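You operate a simulated robot arm through the tools that you are given. There is no shell and no other tool.

The job below is to be done with a simulated robot arm. You get a single attempt, and the scene is never put back.

TASK
Strip module and board off the orange carriage.
Fine: switch off first; white plug into the white port on the rail, then the module upright on the white square, board into the rack's centre slot. Set down upright: module of the orange carriage.

It is judged by the outcome, as a careful person would: the job done as asked, and still so three seconds after it is handed in. It fails if anything else is knocked over, pushed out of place, dropped, spilled or broken.

THE ROBOT
A 7-joint arm with a two-finger parallel gripper, fixed in place. Base frame: the origin is on the floor under the middle of its stand, x ahead of it, y to its left, z up. Units: mm, degrees, N and s.
It reaches about 1046 mm from its shoulder. Its first joint turns from -166.0 to 166.0 degrees. Payload 1.57 kg.
The TCP is the grasp point between the finger pads, 30 mm short of the fingertips. In the tool frame z runs along the fingers and y along their closing line. The gripper opens to 80 mm. The fingers are 17 mm wide and 12 mm thick; the gripper's body (40 by 82 mm) begins 80 mm behind the TCP.
Orientation is that of the tool frame in the base frame, as [roll, pitch, yaw] about the fixed x, y, z axes, in that order (R = Rz(yaw) Ry(pitch) Rx(roll)). With the fingers straight down and closing along the base's y, the tool's x points along the base's -x, its y along +y and its z along -z.

THE INTERFACE
- The arm moves only by the tool servo_tool. Its argument "commands" is a list of rows, each a list of 7 numbers: the shift along the tool's x, y, z in mm, then the turn, a rotation vector about the tool's x, y, z in degrees, then the finger opening in mm, from 0 to 80. In form: [[tx, ty, tz, rx, ry, rz, grip], ...]. A call has 1 to 20 rows; each row is the pose to reach, as a shift and turn from the pose commanded when the call began, along the tool's axes at that moment. Each row takes 0.2 s and may step no farther than 50 mm and 8.6 degrees from the row before; otherwise, or with a gripper value out of range, the whole call is refused. Where a pose cannot be reached the arm comes as near as it can. A force on the tool above 40 N (or 10 N above the force at the start of the call, whichever is more), or a blocked arm, ends the call early, and 0.2 s more pass. The fingers move at their own pace (about 153 mm/s each) and stop on an object; they squeeze with about 32 N. The grip force told is the motor's: it shows also when the fingers shut on nothing. Time passes only in rows, and 0.2 s behind the last, so rows that repeat a pose let the fingers close. It gives the time, the measured TCP pose, the force on the tool (base axes), the opening and the grip force at its end, in the units of the frame above (readings bear some noise), with the torque about the TCP (base axes, N m) and any sound that the robot's microphone picked up.
- Cameras (640 x 400 px; columns grow to the right, rows downward): "scene" is fixed at [51.1, -650.1, 1714.3]; the picture's right is [0.44, -0.90, 0.00], its down [-0.56, -0.27, -0.79] and it looks along [0.71, 0.35, -0.62] (base axes); focal length 252 px, centre (320, 200). "wrist" rides on the gripper at [72, -7, -122] in the tool frame; the picture's right is [0.09, 1.00, 0.00], its down [-0.84, 0.08, -0.54] and it looks along [-0.54, 0.05, 0.84] (tool axes); focal length 238 px, centre (320, 200). There is no depth. A picture from a camera that has moved, and an enlarged one, comes with that camera's place and axes in the base frame and with its lens.
- capture(camera): a new picture of that camera. The clock stands still meanwhile.
- close_up(camera, box): a new picture of the part [left, top, right, bottom] of that camera's present view, enlarged. The clock stands still meanwhile.
- sign_off(): hands the job in; it is judged then, once.

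Places have to be worked out from the pictures, the camera data and where the tool is seen. Open the gripper and draw the arm clear of the work before you hand the job in, unless the task says otherwise.

The tools are called after "Emit:" as name(argument=value, ...) on one line, values as JSON. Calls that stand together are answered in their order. servo_tool: Moves the arm, as the interface text tells. Its arguments: {"type":"object","properties":{"commands":{"type":"array","items":{"type":"array","items":{"type":"number"}}}},"required":["commands"]} The other tools are called the same way: capture (camera) takes a picture; close_up (camera, box) takes an enlarged picture of a part of a camera's view; sign_off () hands the job in.

At the start:

```text
time: 0.0
ee_pos: [436.5, -292.3, 1498.8]
tcp_rot: [-180.0, 0.1, 180.0]
wrist_force: [-0.4, -0.1, 0.0]
wrist_torque: [-0.03, 0.01, 0.0]
width: 79.7
gripper_force: 0.0
```

scene: 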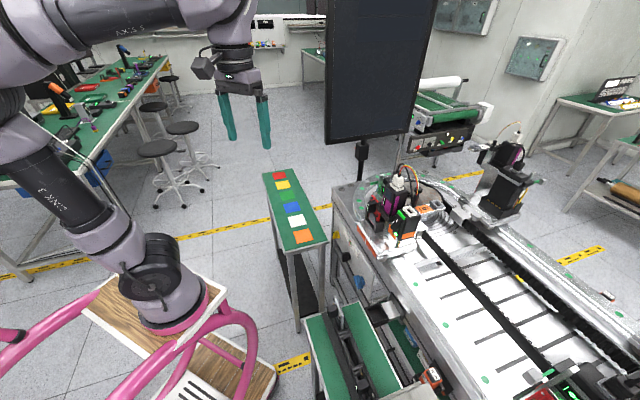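
wrist: 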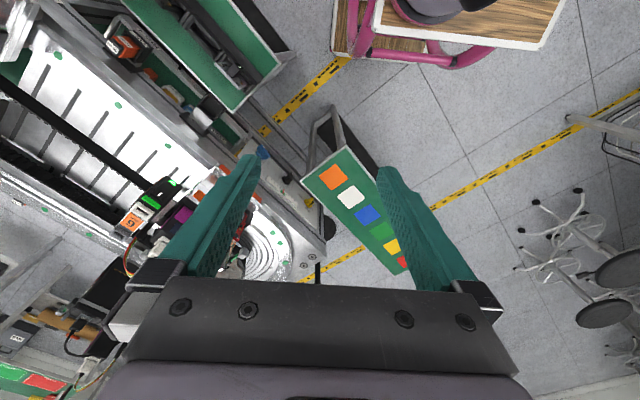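

I'll begin by looking at the scene more closely: the orange carriage area, the table with coloured squares, and the rack.

Emit:
close_up(camera="scene", box=[340, 150, 460, 260])

Emit:
close_up(camera="scene", box=[250, 160, 340, 260])

Emit:
close_up(camera="scene", box=[290, 260, 450, 400])

Emit:
close_up(camera="scene", box=[440, 110, 640, 400])

Emit:
close_up(camera="wrist", box=[0, 100, 320, 300])

```text
3.64 times, centred on (400, 205) of scene
camera zoom: at [51.1, -650.1, 1714.3], right [0.44, -0.9, 0.0], down [-0.56, -0.27, -0.79], along [0.71, 0.35, -0.62], focal length 916 px, centre (29, 182)
```

zoom: 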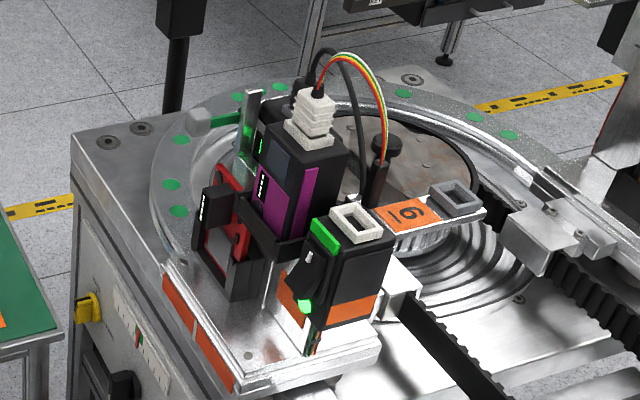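

```text
4.00 times, centred on (295, 210) of scene
camera zoom: at [51.1, -650.1, 1714.3], right [0.44, -0.9, 0.0], down [-0.56, -0.27, -0.79], along [0.71, 0.35, -0.62], focal length 1008 px, centre (420, 160)
```

zoom: 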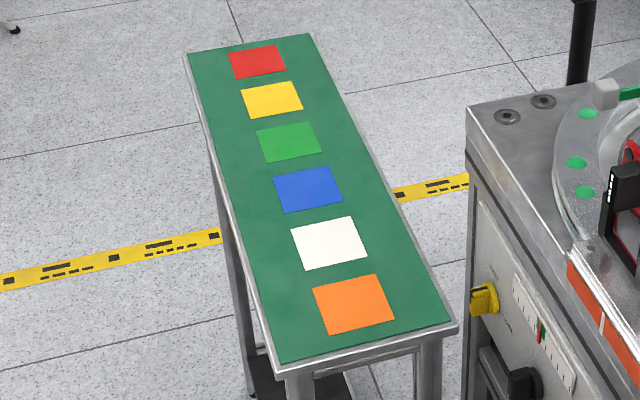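

```text
2.86 times, centred on (370, 330) of scene
camera zoom: at [51.1, -650.1, 1714.3], right [0.44, -0.9, 0.0], down [-0.56, -0.27, -0.79], along [0.71, 0.35, -0.62], focal length 720 px, centre (177, -171)
```

zoom: 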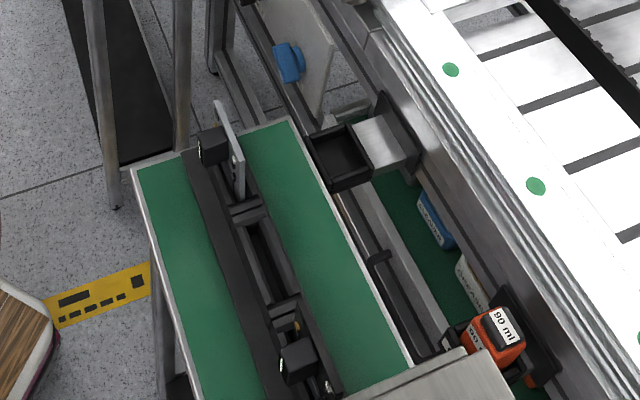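

```text
1.38 times, centred on (540, 255) of scene
camera zoom: at [51.1, -650.1, 1714.3], right [0.44, -0.9, 0.0], down [-0.56, -0.27, -0.79], along [0.71, 0.35, -0.62], focal length 348 px, centre (17, 124)
```

zoom: 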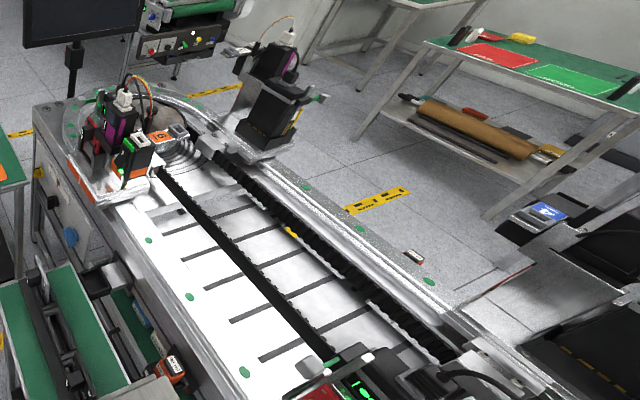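

```text
2.00 times, centred on (160, 200) of wrist
camera zoom: at [363.9, -297.3, 1621.7], right [-0.09, 1.0, 0.0], down [0.84, 0.08, 0.54], along [0.54, 0.05, -0.84], focal length 477 px, centre (640, 200)
```

zoom: 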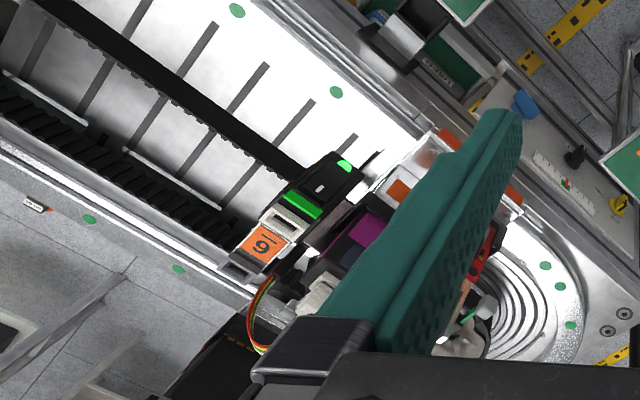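

The first views show the orange carriage (black box with green-lit switch, rail with white and grey ports, purple/black module with white plug, red item in a holder). I need finer pictures of several parts before moving.

Emit:
close_up(camera="scene", box=[360, 165, 420, 205])

Emit:
close_up(camera="scene", box=[380, 195, 450, 255])

Emit:
close_up(camera="scene", box=[300, 290, 380, 400])

Emit:
close_up(camera="wrist", box=[80, 0, 300, 130])

Emit:
close_up(camera="scene", box=[460, 110, 560, 230])

Emit:
close_up(camera="scene", box=[0, 30, 200, 200])

```text
10.00 times, centred on (390, 185) of scene
camera zoom: at [51.1, -650.1, 1714.3], right [0.44, -0.9, 0.0], down [-0.56, -0.27, -0.79], along [0.71, 0.35, -0.62], focal length 2520 px, centre (-380, 350)
```

zoom: 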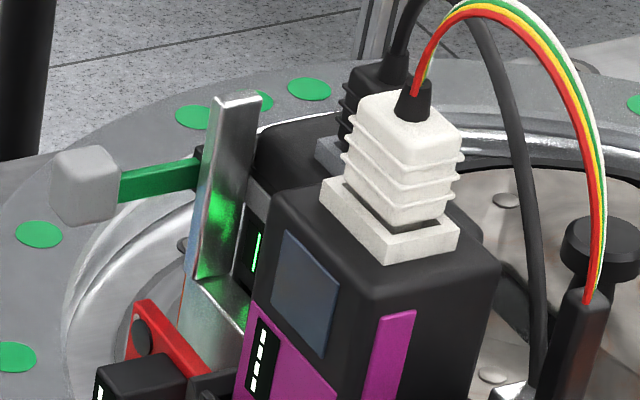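

```text
6.67 times, centred on (415, 225) of scene
camera zoom: at [51.1, -650.1, 1714.3], right [0.44, -0.9, 0.0], down [-0.56, -0.27, -0.79], along [0.71, 0.35, -0.62], focal length 1680 px, centre (-313, 33)
```

zoom: 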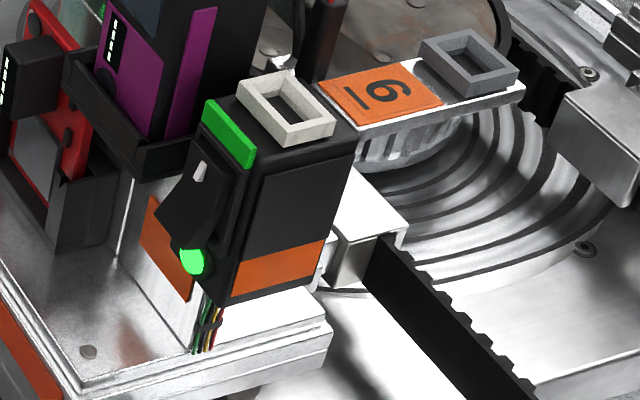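

```text
3.64 times, centred on (340, 345) of scene
camera zoom: at [51.1, -650.1, 1714.3], right [0.44, -0.9, 0.0], down [-0.56, -0.27, -0.79], along [0.71, 0.35, -0.62], focal length 916 px, centre (247, -327)
```

zoom: 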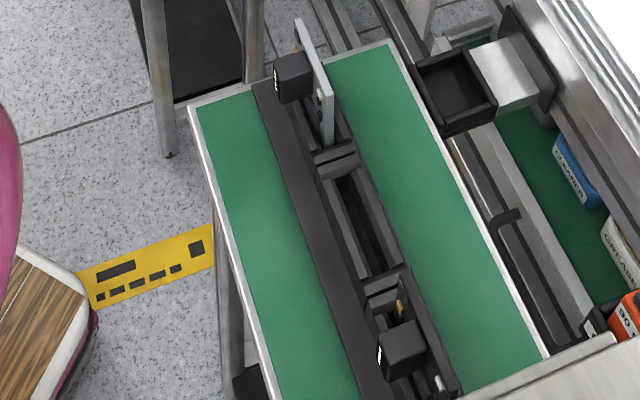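

```text
2.91 times, centred on (190, 65) of wrist
camera zoom: at [363.9, -297.3, 1621.7], right [-0.09, 1.0, 0.0], down [0.84, 0.08, 0.54], along [0.54, 0.05, -0.84], focal length 693 px, centre (698, 593)
```

zoom: 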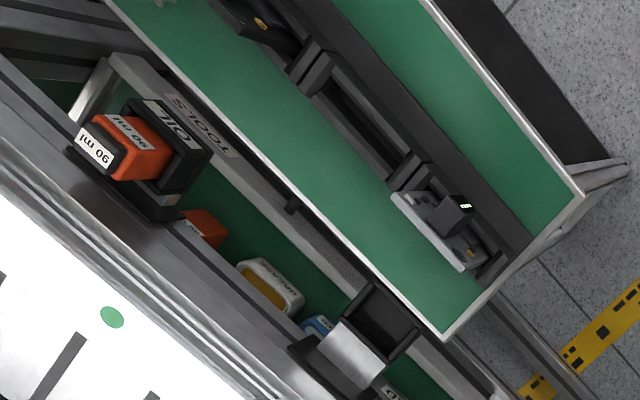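

```text
3.33 times, centred on (510, 170) of scene
camera zoom: at [51.1, -650.1, 1714.3], right [0.44, -0.9, 0.0], down [-0.56, -0.27, -0.79], along [0.71, 0.35, -0.62], focal length 840 px, centre (-313, 300)
```

zoom: 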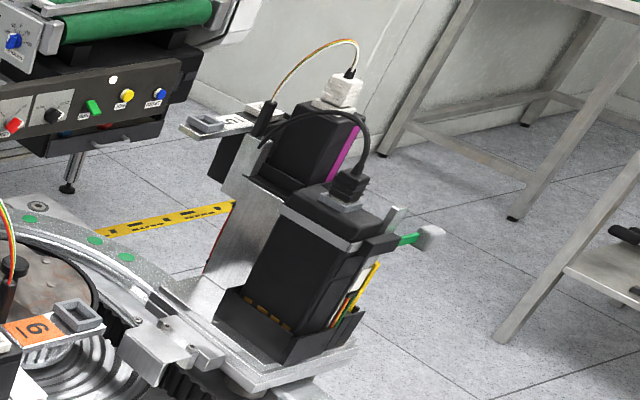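

```text
2.35 times, centred on (100, 115) of scene
camera zoom: at [51.1, -650.1, 1714.3], right [0.44, -0.9, 0.0], down [-0.56, -0.27, -0.79], along [0.71, 0.35, -0.62], focal length 593 px, centre (838, 400)
```

zoom: 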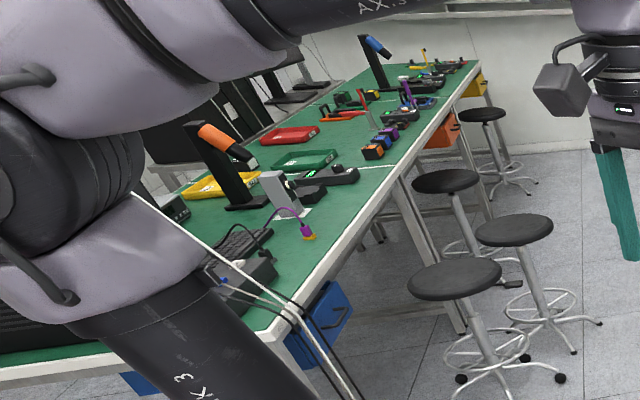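

The orange carriage seems to sit near (718, -578), plug top about z≈1290; the white square near (850, -128, ~830); and a rack with three slots on the nearer green bench around (440, -520). I'll move the wrist camera over the carriage at the same height for a better look.

Emit:
servo_tool(commands=[[-33, -33, 0, 0, 0, 0, 80], [-66, -66, 0, 0, 0, 0, 80], [-99, -99, 0, 0, 0, 0, 80], [-132, -132, 0, 0, 0, 0, 80], [-165, -165, 0, 0, 0, 0, 80], [-198, -198, 0, 0, 0, 0, 80], [-231, -231, 0, 0, 0, 0, 80], [-255, -255, 0, 0, 0, 0, 80]])

Emit:
capture(camera="wrist")

Emit:
capture(camera="scene")

```text
time: 1.8
ee_pos: [671.2, -527.9, 1494.8]
tcp_rot: [-180.0, 0.2, -179.9]
wrist_force: [0.5, -0.9, -0.3]
wrist_torque: [0.03, 0.01, 0.03]
width: 79.9
gripper_force: 0.0
out of reach, approached as far as the arm can: row 8
```

```text
taken
camera wrist: at [599.4, -534.3, 1616.9], right [-0.09, 1.0, 0.0], down [0.84, 0.08, 0.54], along [0.54, 0.05, -0.84], focal length 238 px, centre (320, 200)
```

wrist: 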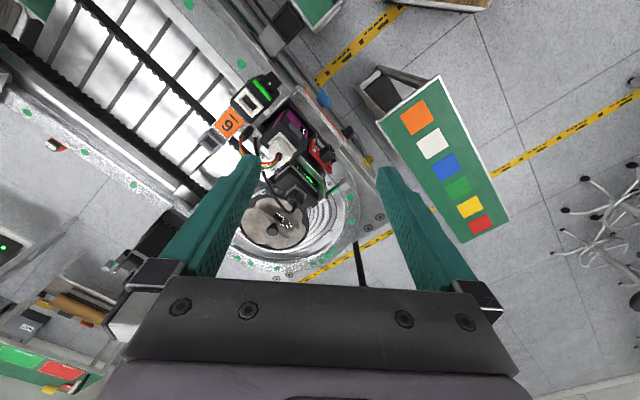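

```text
taken
```

scene: 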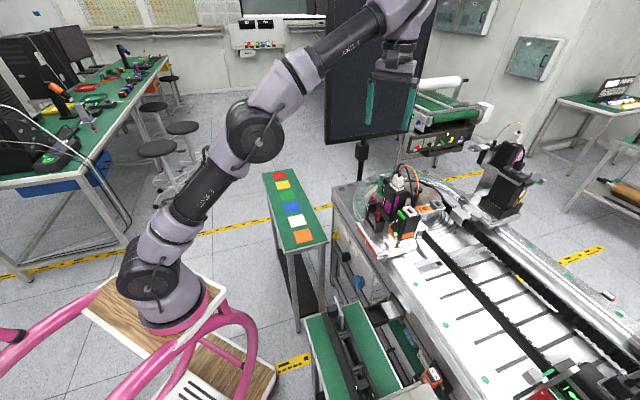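

The arm reached its limit at this height near (671,-528,1495), but the camera now looks down onto the carriage. I take close-ups.

Emit:
close_up(camera="wrist", box=[190, 65, 350, 165])

Emit:
close_up(camera="wrist", box=[190, 130, 350, 230])

Emit:
close_up(camera="wrist", box=[380, 60, 520, 240])

Emit:
close_up(camera="wrist", box=[160, 0, 400, 110])

```text
4.00 times, centred on (270, 115) of wrist
camera zoom: at [599.4, -534.3, 1616.9], right [-0.09, 1.0, 0.0], down [0.84, 0.08, 0.54], along [0.54, 0.05, -0.84], focal length 953 px, centre (520, 540)
```

zoom: 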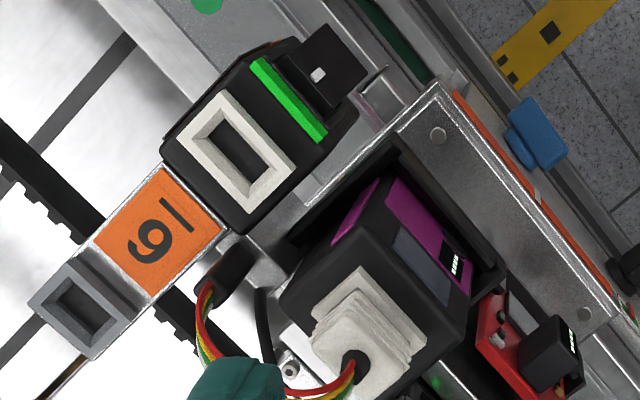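

```text
4.00 times, centred on (270, 180) of wrist
camera zoom: at [599.4, -534.3, 1616.9], right [-0.09, 1.0, 0.0], down [0.84, 0.08, 0.54], along [0.54, 0.05, -0.84], focal length 953 px, centre (520, 280)
```

zoom: 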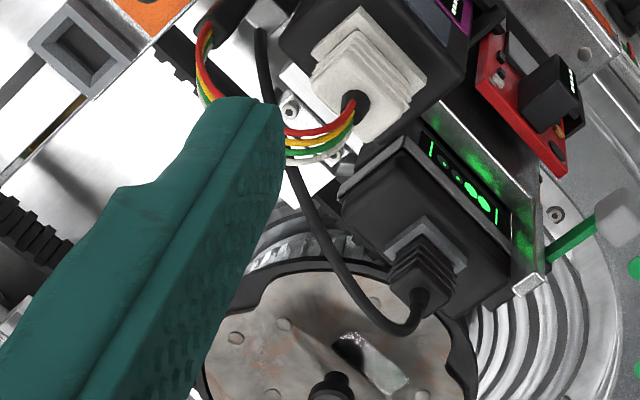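

```text
2.22 times, centred on (450, 150) of wrist
camera zoom: at [599.4, -534.3, 1616.9], right [-0.09, 1.0, 0.0], down [0.84, 0.08, 0.54], along [0.54, 0.05, -0.84], focal length 530 px, centre (31, 311)
```

zoom: 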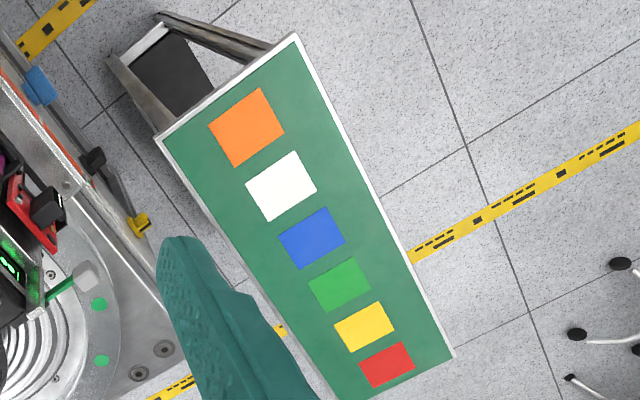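

```text
2.67 times, centred on (280, 55) of wrist
camera zoom: at [599.4, -534.3, 1616.9], right [-0.09, 1.0, 0.0], down [0.84, 0.08, 0.54], along [0.54, 0.05, -0.84], focal length 636 px, centre (427, 587)
```

zoom: 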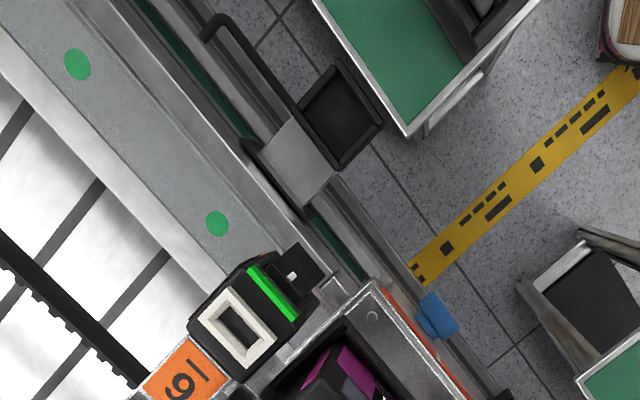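

Triangulating both views gives: white port on the rail ≈ (682,-638,1222), grey port ≈ (752,-707,1223) – so the carriage is turned 45° – the plug's cable boot ≈ (730,-580,1309), and the rocker ≈ (655,-610,1199) facing the robot. I'll turn the tool 45° and come lower to look straight at the switch.

Emit:
servo_tool(commands=[[13.5, -2, 20, 0, 0, 7.5, 80], [27, -4, 45, 0, 0, 15, 80], [40, -6, 75, 0, 0, 22.5, 80], [54, -8, 110, 0, 0, 30, 80], [67, -10, 140, 0, 0, 37.5, 80], [81, -12, 175, 0, 0, 45, 80]])

Emit:
capture(camera="wrist")

Emit:
capture(camera="scene")

```text
time: 3.2
ee_pos: [591.2, -540.0, 1319.4]
tcp_rot: [-179.9, 0.1, 134.9]
wrist_force: [-0.6, -0.3, -0.1]
wrist_torque: [-0.01, 0.01, 0.01]
width: 79.8
gripper_force: 0.0
```

```text
taken
camera wrist: at [535.5, -492.4, 1442.3], right [0.64, 0.77, 0.0], down [0.65, -0.54, 0.54], along [0.42, -0.35, -0.84], focal length 238 px, centre (320, 200)
```

wrist: 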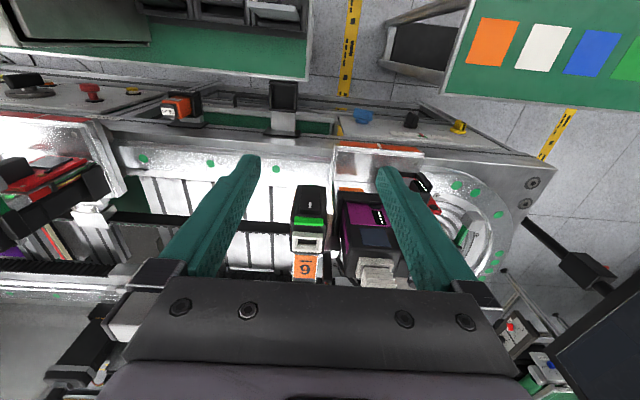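

```text
taken
```

scene: 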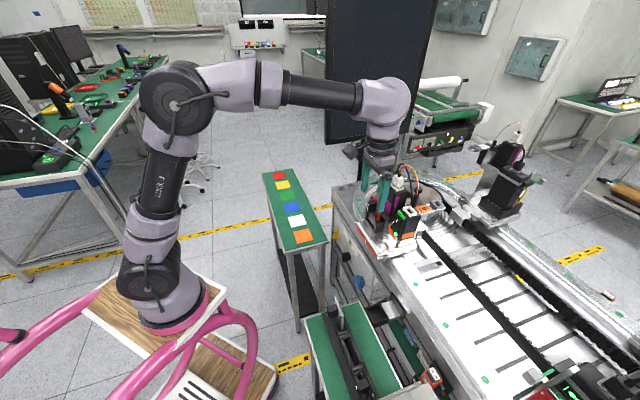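

The view now faces the carriage along its own axes. I zoom in on the switch box, module, board and the rack.

Emit:
close_up(camera="wrist", box=[270, 170, 350, 290])

Emit:
close_up(camera="wrist", box=[325, 130, 425, 290])

Emit:
close_up(camera="wrist", box=[390, 160, 500, 290])

Emit:
close_up(camera="wrist", box=[0, 0, 320, 140])

Emit:
close_up(camera="scene", box=[320, 30, 450, 250])

```text
3.33 times, centred on (310, 230) of wrist
camera zoom: at [535.5, -492.4, 1442.3], right [0.64, 0.77, 0.0], down [0.65, -0.54, 0.54], along [0.42, -0.35, -0.84], focal length 794 px, centre (353, 100)
```

zoom: 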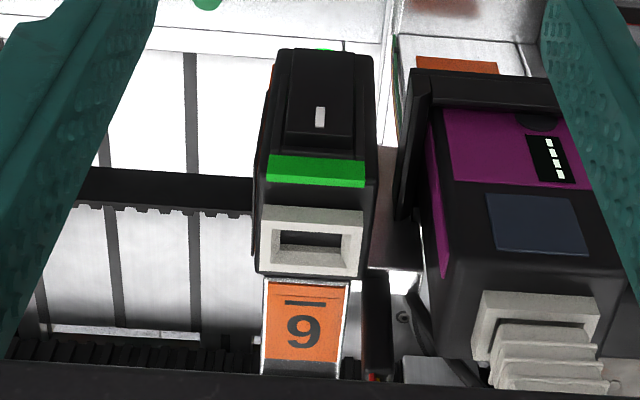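

```text
2.50 times, centred on (375, 210) of wrist
camera zoom: at [535.5, -492.4, 1442.3], right [0.64, 0.77, 0.0], down [0.65, -0.54, 0.54], along [0.42, -0.35, -0.84], focal length 596 px, centre (182, 175)
```

zoom: 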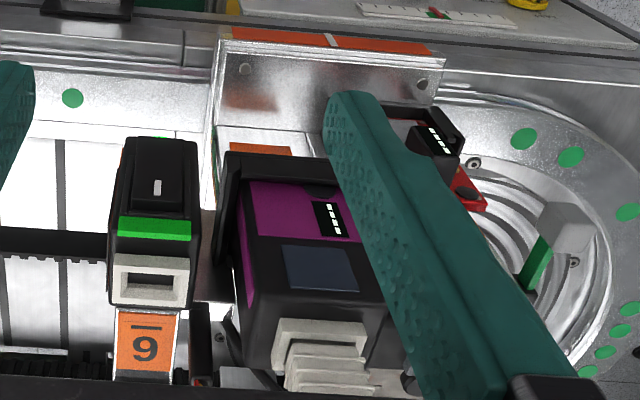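

```text
3.08 times, centred on (445, 225) of wrist
camera zoom: at [535.5, -492.4, 1442.3], right [0.64, 0.77, 0.0], down [0.65, -0.54, 0.54], along [0.42, -0.35, -0.84], focal length 733 px, centre (-65, 123)
```

zoom: 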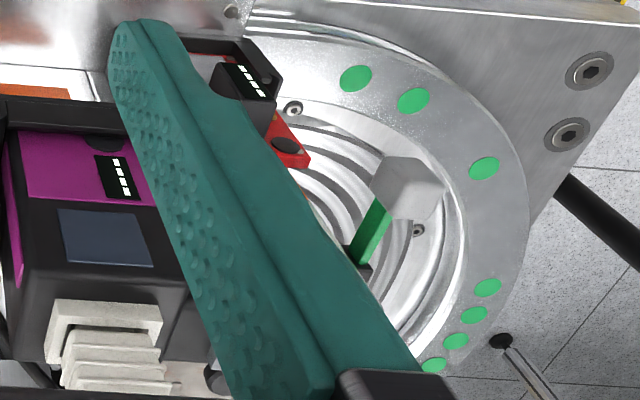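

```text
2.00 times, centred on (160, 70) of wrist
camera zoom: at [535.5, -492.4, 1442.3], right [0.64, 0.77, 0.0], down [0.65, -0.54, 0.54], along [0.42, -0.35, -0.84], focal length 477 px, centre (640, 460)
```

zoom: 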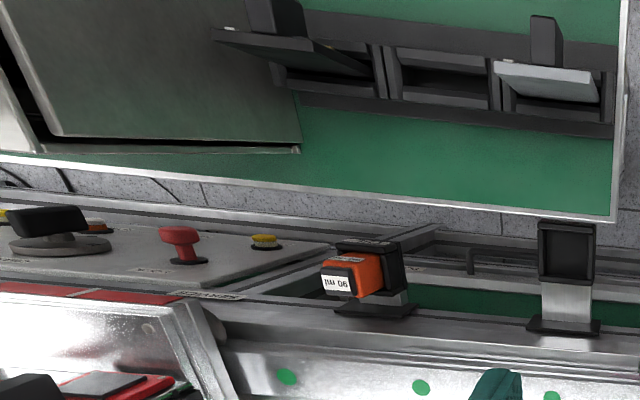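

```text
1.82 times, centred on (385, 140) of scene
camera zoom: at [51.1, -650.1, 1714.3], right [0.44, -0.9, 0.0], down [-0.56, -0.27, -0.79], along [0.71, 0.35, -0.62], focal length 458 px, centre (202, 309)
```

zoom: 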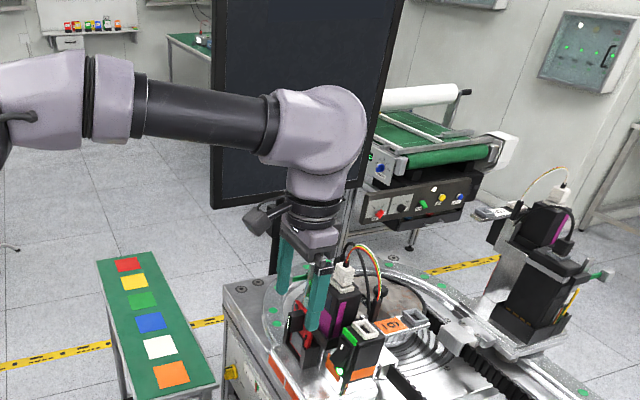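

I want a more frontal view of the rocker, so I tilt the tool back by 27° and lower it a little, keeping clear of the carriage.

Emit:
servo_tool(commands=[[11, -1, 11, 0, -7, 0, 80], [22, -2, 22, 0, -14, 0, 80], [32, -3, 34, 0, -21, 0, 80], [42, -4, 45, 0, -27, 0, 80]])

Emit:
capture(camera="wrist")

Emit:
close_up(camera="wrist", box=[270, 130, 370, 270])

```text
time: 4.2
ee_pos: [560.3, -513.2, 1276.4]
tcp_rot: [180.0, 27.0, 135.1]
wrist_force: [0.2, -0.8, 0.0]
wrist_torque: [0.02, 0.05, 0.01]
width: 80.1
gripper_force: 0.0
```

```text
taken
camera wrist: at [469.4, -432.3, 1352.0], right [0.65, 0.76, -0.04], down [0.41, -0.3, 0.86], along [0.65, -0.57, -0.5], focal length 238 px, centre (320, 200)
```

wrist: 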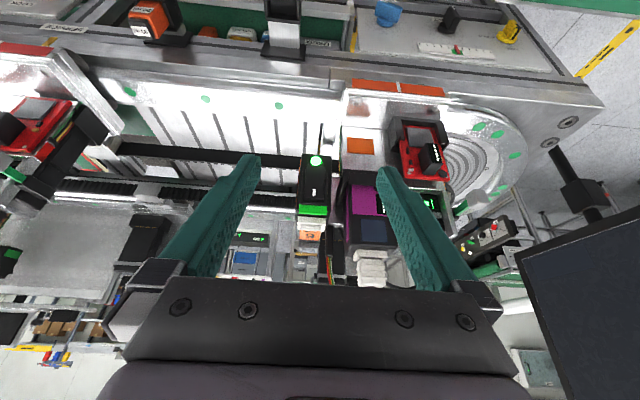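

```text
2.86 times, centred on (320, 200) of wrist
camera zoom: at [469.4, -432.3, 1352.0], right [0.65, 0.76, -0.04], down [0.41, -0.3, 0.86], along [0.65, -0.57, -0.5], focal length 681 px, centre (320, 200)
```

zoom: 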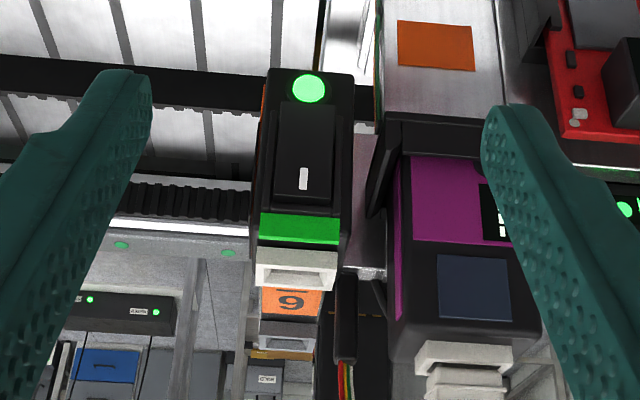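

The rocker has an "I" mark on its upper half (image is upside down), a lit green lamp below. I check the rocker's tilt in profile from the scene camera.

Emit:
close_up(camera="scene", box=[390, 205, 422, 250])

Emit:
close_up(camera="wrist", box=[295, 145, 345, 245])

Emit:
close_up(camera="wrist", box=[340, 70, 470, 190])

```text
8.89 times, centred on (406, 228) of scene
camera zoom: at [51.1, -650.1, 1714.3], right [0.44, -0.9, 0.0], down [-0.56, -0.27, -0.79], along [0.71, 0.35, -0.62], focal length 2240 px, centre (-444, -44)
```

zoom: 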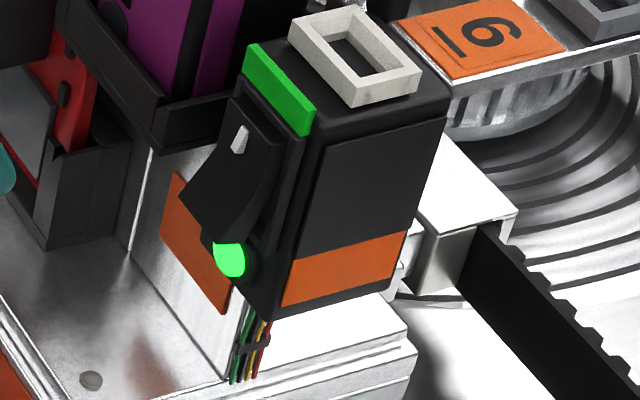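

```text
4.00 times, centred on (320, 195) of wrist
camera zoom: at [469.4, -432.3, 1352.0], right [0.65, 0.76, -0.04], down [0.41, -0.3, 0.86], along [0.65, -0.57, -0.5], focal length 953 px, centre (320, 220)
```

zoom: 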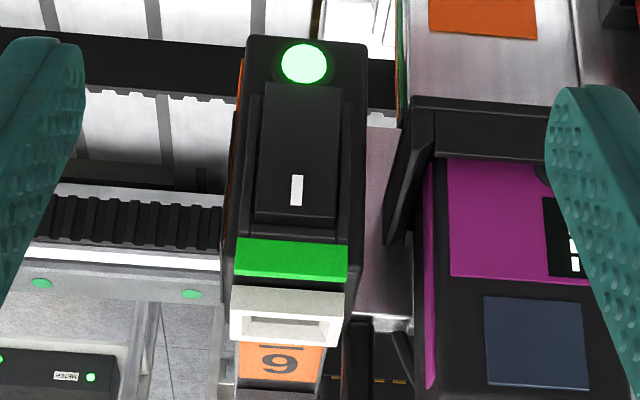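

```text
3.33 times, centred on (405, 130) of wrist
camera zoom: at [469.4, -432.3, 1352.0], right [0.65, 0.76, -0.04], down [0.41, -0.3, 0.86], along [0.65, -0.57, -0.5], focal length 794 px, centre (37, 433)
```

zoom: 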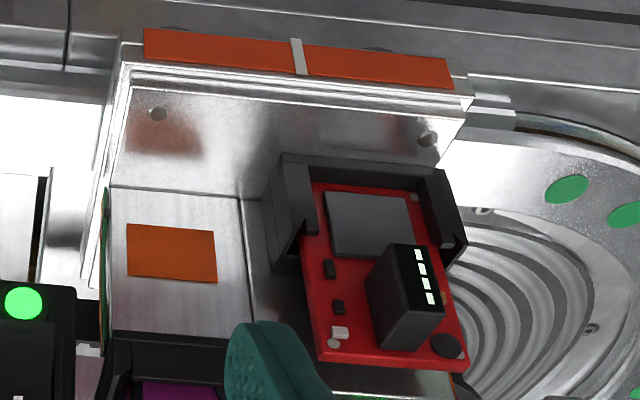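

The rocker's lower half sticks out (bottom edge ≈ a=889 mm along the carriage axis, z≈1156; the "I" half is pressed in), so off means pressing the lower half. I close the fingers, tilt the tool to about 65° and bring the tips in front of the lower half, stopping short.

Emit:
servo_tool(commands=[[-1, 0.3, 25, 0, -7.6, 0, 0], [-2, 0.6, 50, 0, -15.2, 0, 0], [-3.5, 1, 74, 0, -22.8, 0, 0], [-4.5, 1.3, 98, 0, -30.4, 0, 0], [-5.8, 1.7, 123, 0, -38, 0, 0]])

Emit:
capture(camera="wrist")

Emit:
close_up(camera="scene", box=[340, 150, 440, 260])

```text
time: 5.4
ee_pos: [605.7, -552.1, 1169.7]
tcp_rot: [179.9, 65.1, 135.1]
wrist_force: [0.4, 0.6, 0.4]
wrist_torque: [0.0, 0.05, -0.09]
width: 0.2
gripper_force: 21.6
out of reach, approached as far as the arm can: row 3
```

```text
taken
camera wrist: at [500.1, -456.6, 1156.0], right [0.67, 0.74, -0.08], down [-0.05, 0.15, 0.99], along [0.74, -0.66, 0.14], focal length 238 px, centre (320, 200)
```

wrist: 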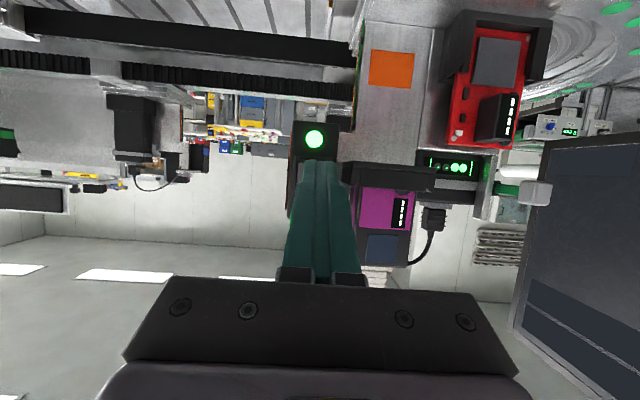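

```text
3.64 times, centred on (390, 205) of scene
camera zoom: at [51.1, -650.1, 1714.3], right [0.44, -0.9, 0.0], down [-0.56, -0.27, -0.79], along [0.71, 0.35, -0.62], focal length 916 px, centre (66, 182)
```

zoom: 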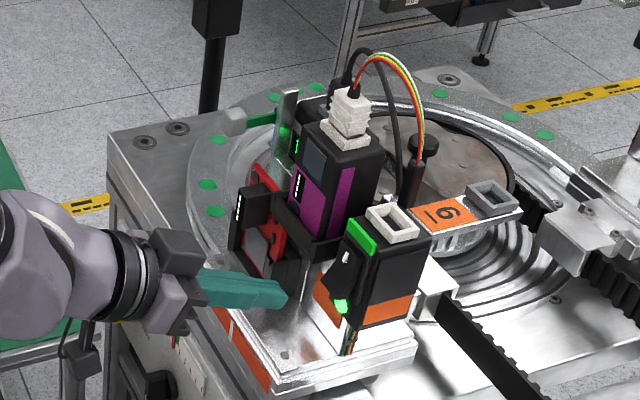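

Tips are level with the lower half of the rocker (tip ≈ a 849, z≈1160), about 40 mm short. I push forward horizontally along the carriage axis in small steps, watching for force and a click.

Emit:
servo_tool(commands=[[-8.5, 0, 18.1, 0, 0, 0, 0], [-14.8, 0, 31.7, 0, 0, 0, 0], [-16.1, 0, 34.4, 0, 0, 0, 0], [-17.3, 0, 37.1, 0, 0, 0, 0], [-18.6, 0, 39.9, 0, 0, 0, 0], [-19.9, 0, 42.6, 0, 0, 0, 0], [-20.7, 0, 44.4, 0, 0, 0, 0], [-21.6, 0, 46.2, 0, 0, 0, 0], [-22.4, 0, 48, 0, 0, 0, 0]])

Emit:
capture(camera="wrist")

Emit:
close_up(camera="scene", box=[375, 190, 430, 250])

```text
time: 7.4
ee_pos: [639.8, -592.3, 1168.6]
tcp_rot: [179.9, 64.8, 134.8]
wrist_force: [-12.7, 7.3, -2.0]
wrist_torque: [0.08, 0.15, -0.06]
width: 0.4
gripper_force: 21.4
heard: click
```

```text
taken
camera wrist: at [534.9, -496.4, 1155.3], right [0.68, 0.73, -0.08], down [-0.04, 0.15, 0.99], along [0.73, -0.67, 0.13], focal length 238 px, centre (320, 200)
```

wrist: 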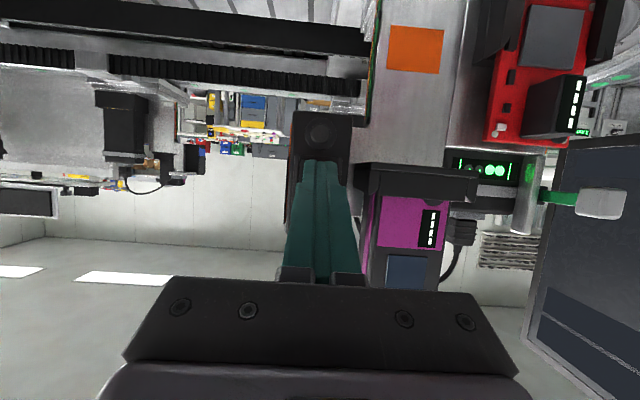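

```text
6.67 times, centred on (402, 220) of scene
camera zoom: at [51.1, -650.1, 1714.3], right [0.44, -0.9, 0.0], down [-0.56, -0.27, -0.79], along [0.71, 0.35, -0.62], focal length 1680 px, centre (-230, 67)
```

zoom: 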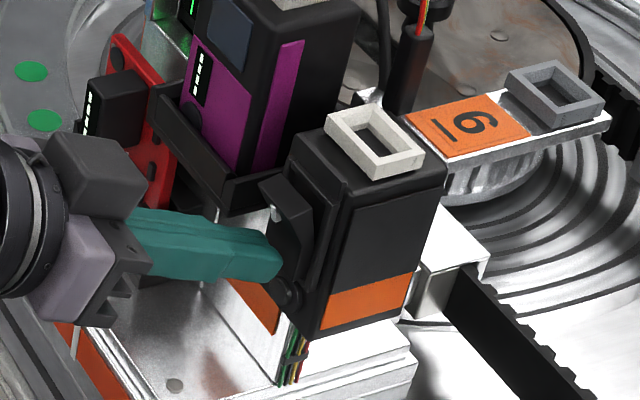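

A click was heard, and the lamp and the green bar are dark: the switch is off with its upper half now out. I back straight out and raise the tool to upright.

Emit:
servo_tool(commands=[[12, 0, -26, 0, 0, 0, 0], [28, 0, -60, 0, 0, 0, 0], [30, 0, -90, 0, 8, 0, 0], [30, 0, -120, 0, 16, 0, 40], [30, 0, -150, 0, 24, 0, 80], [30, 0, -180, 0, 32, 0, 80], [30, 0, -210, 0, 40, 0, 80], [30, 0, -225, 0, 48, 0, 80], [30, 0, -225, 0, 56, 0, 80], [30, 0, -225, 0, 64.8, 0, 80]])

Emit:
capture(camera="wrist")

Emit:
close_up(camera="scene", box=[365, 160, 445, 250])

```text
refused: row 10 steps farther than a row can; nothing moved
```

```text
taken
camera wrist: at [534.9, -496.4, 1155.3], right [0.68, 0.73, -0.08], down [-0.04, 0.15, 0.99], along [0.73, -0.67, 0.13], focal length 238 px, centre (320, 200)
```

wrist: 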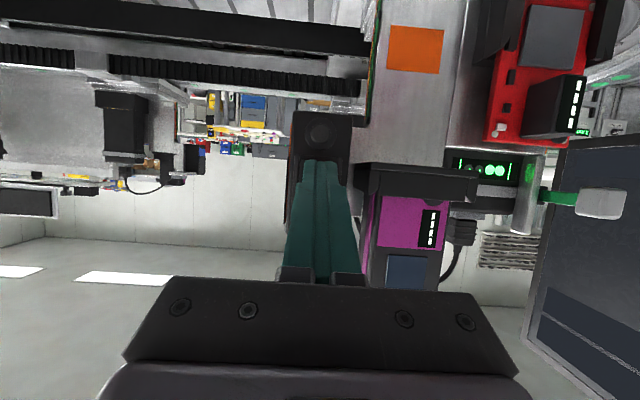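

```text
4.44 times, centred on (405, 205) of scene
camera zoom: at [51.1, -650.1, 1714.3], right [0.44, -0.9, 0.0], down [-0.56, -0.27, -0.79], along [0.71, 0.35, -0.62], focal length 1120 px, centre (-58, 178)
```

zoom: 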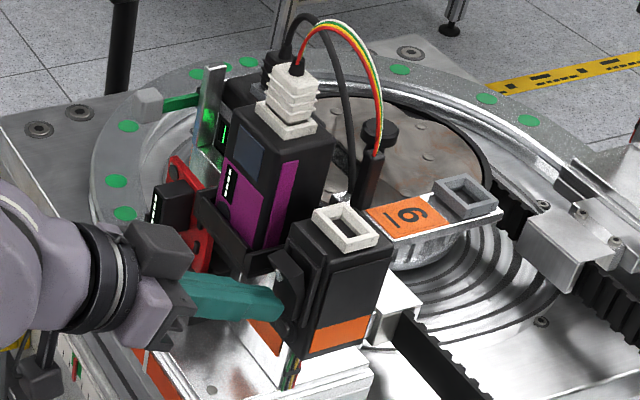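

Retrying the retreat with smaller turning steps: straight back 60 mm, then up and over toward a viewing pose for the plug.

Emit:
servo_tool(commands=[[12.7, 0, -27.2, 0, 0, 0, 0], [25.4, 0, -54.4, 0, 6, 0, 0], [-10.8, 0, -71.3, 0, 14, 0, 0], [-51.6, 10, -90.4, 0, 22, 0, 40], [-92.4, 25, -109.4, 0, 30, 0, 80], [-133.2, 40, -128.4, 0, 38, 0, 80], [-169.4, 55, -145.3, 0, 46, 0, 80], [-206.2, 65, -151.5, 0, 54, 0, 80], [-210, 72, -143.3, 0, 60, 0, 80], [-210, 72, -143.3, 0, 64.8, 0, 80]])

Emit:
capture(camera="wrist")

Emit:
close_up(camera="wrist", box=[260, 120, 380, 280])

Emit:
close_up(camera="scene", box=[365, 160, 445, 250])

```text
time: 9.6
ee_pos: [663.2, -513.4, 1420.1]
tcp_rot: [-179.9, 0.2, 135.0]
wrist_force: [0.4, 0.1, -0.2]
wrist_torque: [-0.04, -0.03, -0.01]
width: 80.0
gripper_force: 0.0
```

```text
taken
camera wrist: at [606.8, -465.0, 1542.2], right [0.64, 0.77, 0.0], down [0.65, -0.54, 0.54], along [0.42, -0.35, -0.84], focal length 238 px, centre (320, 200)
```

wrist: 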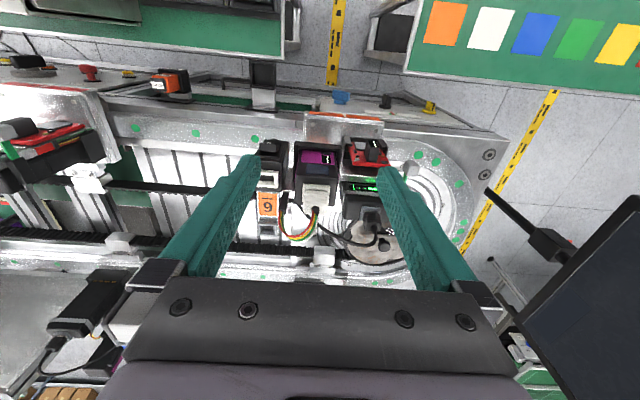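

```text
2.50 times, centred on (320, 200) of wrist
camera zoom: at [606.8, -465.0, 1542.2], right [0.64, 0.77, 0.0], down [0.65, -0.54, 0.54], along [0.42, -0.35, -0.84], focal length 596 px, centre (320, 200)
```

zoom: 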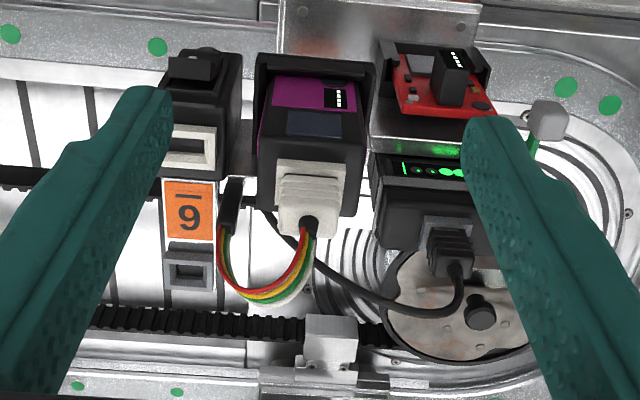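

```text
4.44 times, centred on (405, 205) of scene
camera zoom: at [51.1, -650.1, 1714.3], right [0.44, -0.9, 0.0], down [-0.56, -0.27, -0.79], along [0.71, 0.35, -0.62], focal length 1120 px, centre (-58, 178)
```

zoom: 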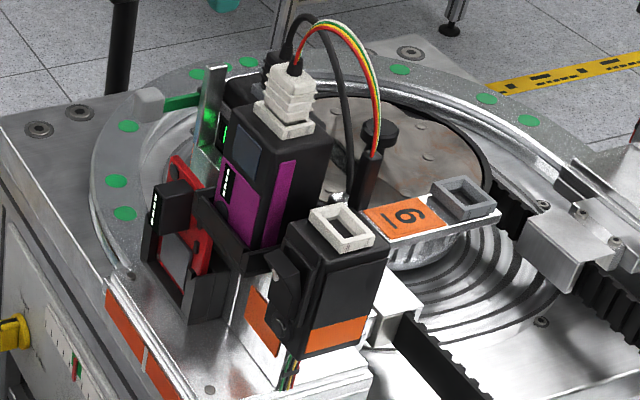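

The switch stays off. The plug and rail port both have their long side along the same direction (b), so a pure translation should do. I tilt and come lower for a side view of the plug to measure heights.

Emit:
servo_tool(commands=[[2, 0, 19, 0, -7, 0, 80], [4, 0, 38, 0, -14, 0, 80], [5, 0, 57, 0, -21, 0, 80], [6, 0, 76, 0, -28, 0, 80], [7, 0, 94, 0, -35, 0, 80]])

Emit:
capture(camera="wrist")

Emit:
close_up(camera="wrist", box=[270, 130, 370, 280])

```text
time: 10.8
ee_pos: [657.7, -506.7, 1325.0]
tcp_rot: [179.9, 35.3, 134.9]
wrist_force: [0.5, 0.3, -0.6]
wrist_torque: [0.01, 0.0, 0.01]
width: 80.2
gripper_force: 0.0
```

```text
taken
camera wrist: at [561.9, -420.2, 1383.2], right [0.65, 0.76, -0.05], down [0.32, -0.21, 0.93], along [0.69, -0.62, -0.37], focal length 238 px, centre (320, 200)
```

wrist: 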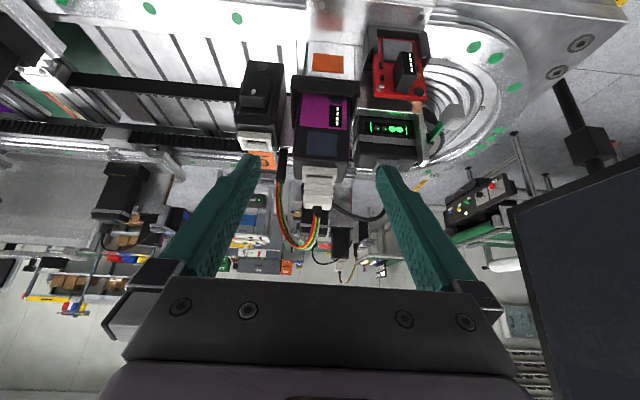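

```text
2.67 times, centred on (320, 205) of wrist
camera zoom: at [561.9, -420.2, 1383.2], right [0.65, 0.76, -0.05], down [0.32, -0.21, 0.93], along [0.69, -0.62, -0.37], focal length 636 px, centre (320, 187)
```

zoom: 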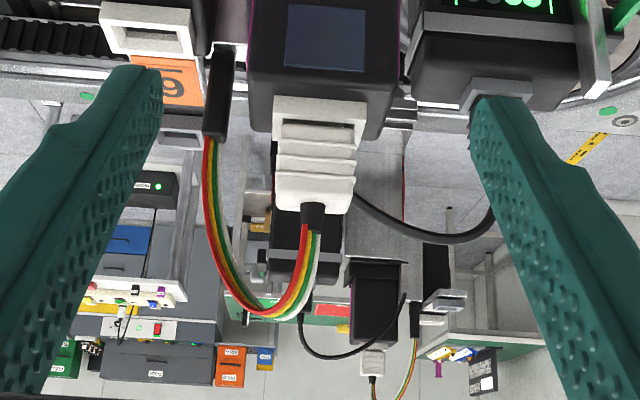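

The plug body spans about z 1270–1300, with a white port frame (z≈1260–1268) under it on the module. I'll return to upright and centre between the plug and the rail port, to measure their exact offset in one picture.

Emit:
servo_tool(commands=[[-13, -7, -9, 0, 7, 0, 80], [-26, -14, -18, 0, 14, 0, 80], [-39, -21, -27, 0, 21, 0, 80], [-52, -28, -36, 0, 28, 0, 80], [-65.4, -33, -45.6, 0, 35, 0, 80], [-65.4, -33, -45.6, 0, 35, 0, 80]])

Emit:
capture(camera="wrist")

Emit:
close_up(camera="wrist", box=[270, 150, 370, 250])

```text
time: 12.2
ee_pos: [654.0, -548.4, 1400.2]
tcp_rot: [180.0, 0.2, 135.2]
wrist_force: [0.7, -0.5, -0.1]
wrist_torque: [0.01, 0.01, 0.0]
width: 80.2
gripper_force: 0.1
```

```text
taken
camera wrist: at [597.6, -502.4, 1522.6], right [0.64, 0.77, 0.0], down [0.65, -0.53, 0.54], along [0.42, -0.35, -0.84], focal length 238 px, centre (320, 200)
```

wrist: 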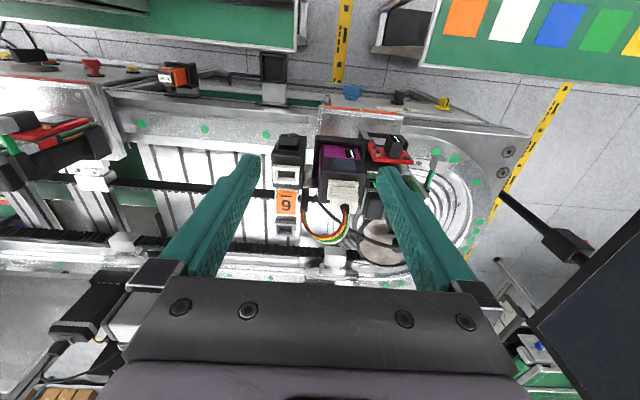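

```text
4.00 times, centred on (320, 200) of wrist
camera zoom: at [597.6, -502.4, 1522.6], right [0.64, 0.77, 0.0], down [0.65, -0.53, 0.54], along [0.42, -0.35, -0.84], focal length 953 px, centre (320, 200)
```

zoom: 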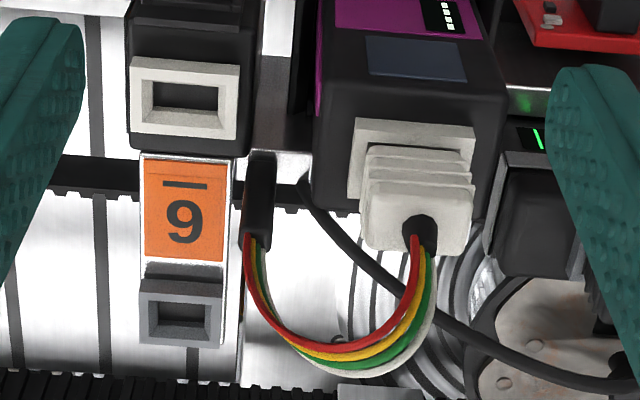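

From this picture: rail port frame centre ≈ (a 936, b 34.5), plug/module port ≈ (a 929, b 110), both frames ~36×25 mm with the long side along b. I move above the plug with the fingers open 64 mm, staying high, and check alignment.

Emit:
servo_tool(commands=[[-26, 12, 0, 0, 0, 0, 80], [-52, 24, 0, 0, 0, 0, 70], [-79, 35.3, 0, 0, 0, 0, 64], [-79, 35.3, 20, 0, 0, 0, 64], [-79, 35.3, 40, 0, 0, 0, 64]])

Emit:
capture(camera="wrist")

Emit:
close_up(camera="scene", box=[370, 130, 430, 210])

```text
time: 13.4
ee_pos: [734.8, -580.9, 1361.1]
tcp_rot: [-180.0, 0.2, 135.0]
wrist_force: [-0.4, 0.5, -0.2]
wrist_torque: [0.0, 0.01, 0.01]
width: 64.2
gripper_force: 0.0
out of reach, approached as far as the arm can: row 3
```

```text
taken
camera wrist: at [678.7, -533.9, 1482.5], right [0.64, 0.77, 0.0], down [0.65, -0.54, 0.54], along [0.42, -0.35, -0.84], focal length 238 px, centre (320, 200)
```

wrist: 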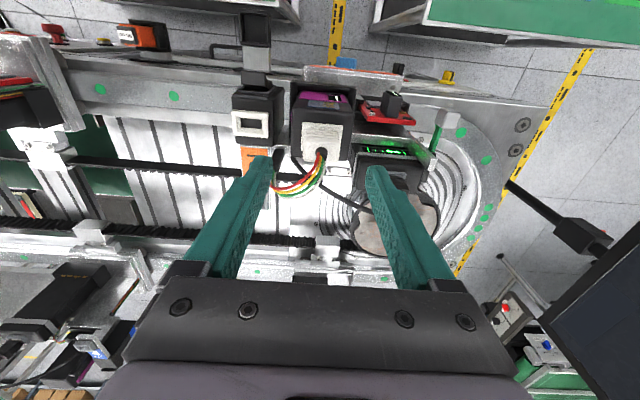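

```text
5.00 times, centred on (400, 170) of scene
camera zoom: at [51.1, -650.1, 1714.3], right [0.44, -0.9, 0.0], down [-0.56, -0.27, -0.79], along [0.71, 0.35, -0.62], focal length 1260 px, centre (-80, 350)
```

zoom: 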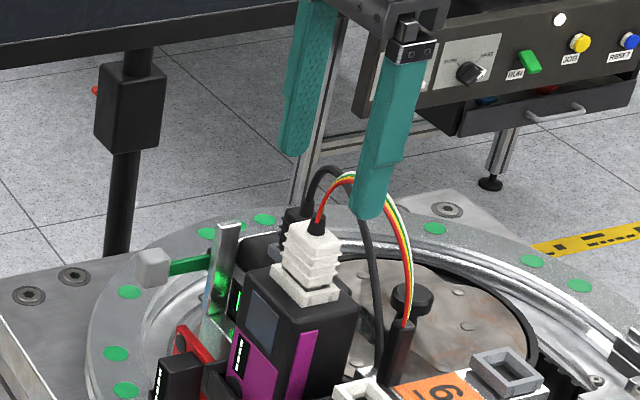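

TCP reads (a≈930, b≈109), directly over the plug. I zoom in to check the plug's position against the fingers before descending.

Emit:
close_up(camera="wrist", box=[260, 100, 380, 200])

```text
4.00 times, centred on (320, 150) of wrist
camera zoom: at [678.7, -533.9, 1482.5], right [0.64, 0.77, 0.0], down [0.65, -0.54, 0.54], along [0.42, -0.35, -0.84], focal length 953 px, centre (320, 400)
```

zoom: 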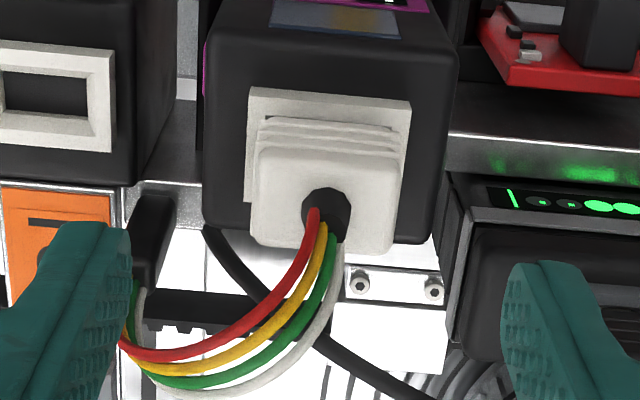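

Plug centre ≈ (928.5, 109.4) against TCP (930.3, 108.8) – nearly centred. I shift 1.5 mm and descend until the tips are just above the port frame.

Emit:
servo_tool(commands=[[1.5, 0.6, 15, 0, 0, 0, 60], [1.5, 0.6, 30, 0, 0, 0, 60], [1.5, 0.6, 45, 0, 0, 0, 56], [1.5, 0.6, 56, 0, 0, 0, 56]])

Emit:
close_up(camera="wrist", box=[260, 100, 380, 220])

Emit:
close_up(camera="scene", box=[370, 150, 430, 210])

```text
time: 14.4
ee_pos: [734.7, -579.0, 1304.8]
tcp_rot: [-180.0, 0.3, 135.0]
wrist_force: [0.5, 0.2, 0.2]
wrist_torque: [-0.01, -0.02, 0.0]
width: 56.1
gripper_force: 0.0
```

```text
3.33 times, centred on (320, 160) of wrist
camera zoom: at [677.8, -532.3, 1426.7], right [0.64, 0.77, 0.0], down [0.65, -0.54, 0.55], along [0.42, -0.35, -0.84], focal length 794 px, centre (320, 333)
```

zoom: 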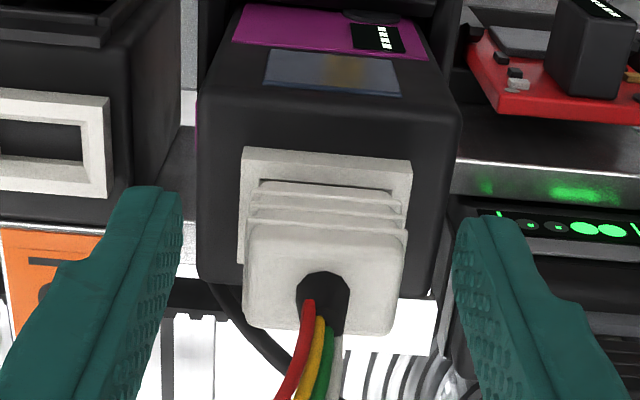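

```text
6.67 times, centred on (400, 180) of scene
camera zoom: at [51.1, -650.1, 1714.3], right [0.44, -0.9, 0.0], down [-0.56, -0.27, -0.79], along [0.71, 0.35, -0.62], focal length 1680 px, centre (-213, 333)
```

zoom: 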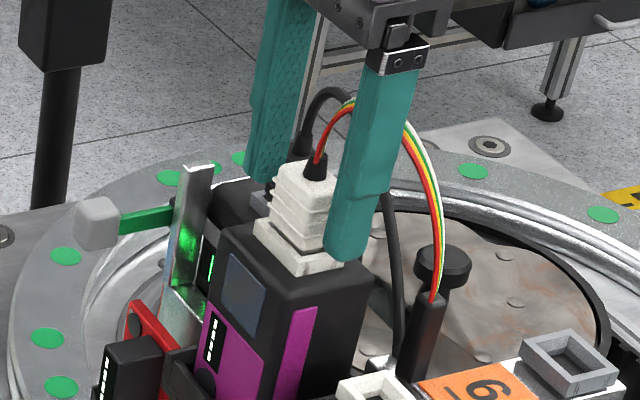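

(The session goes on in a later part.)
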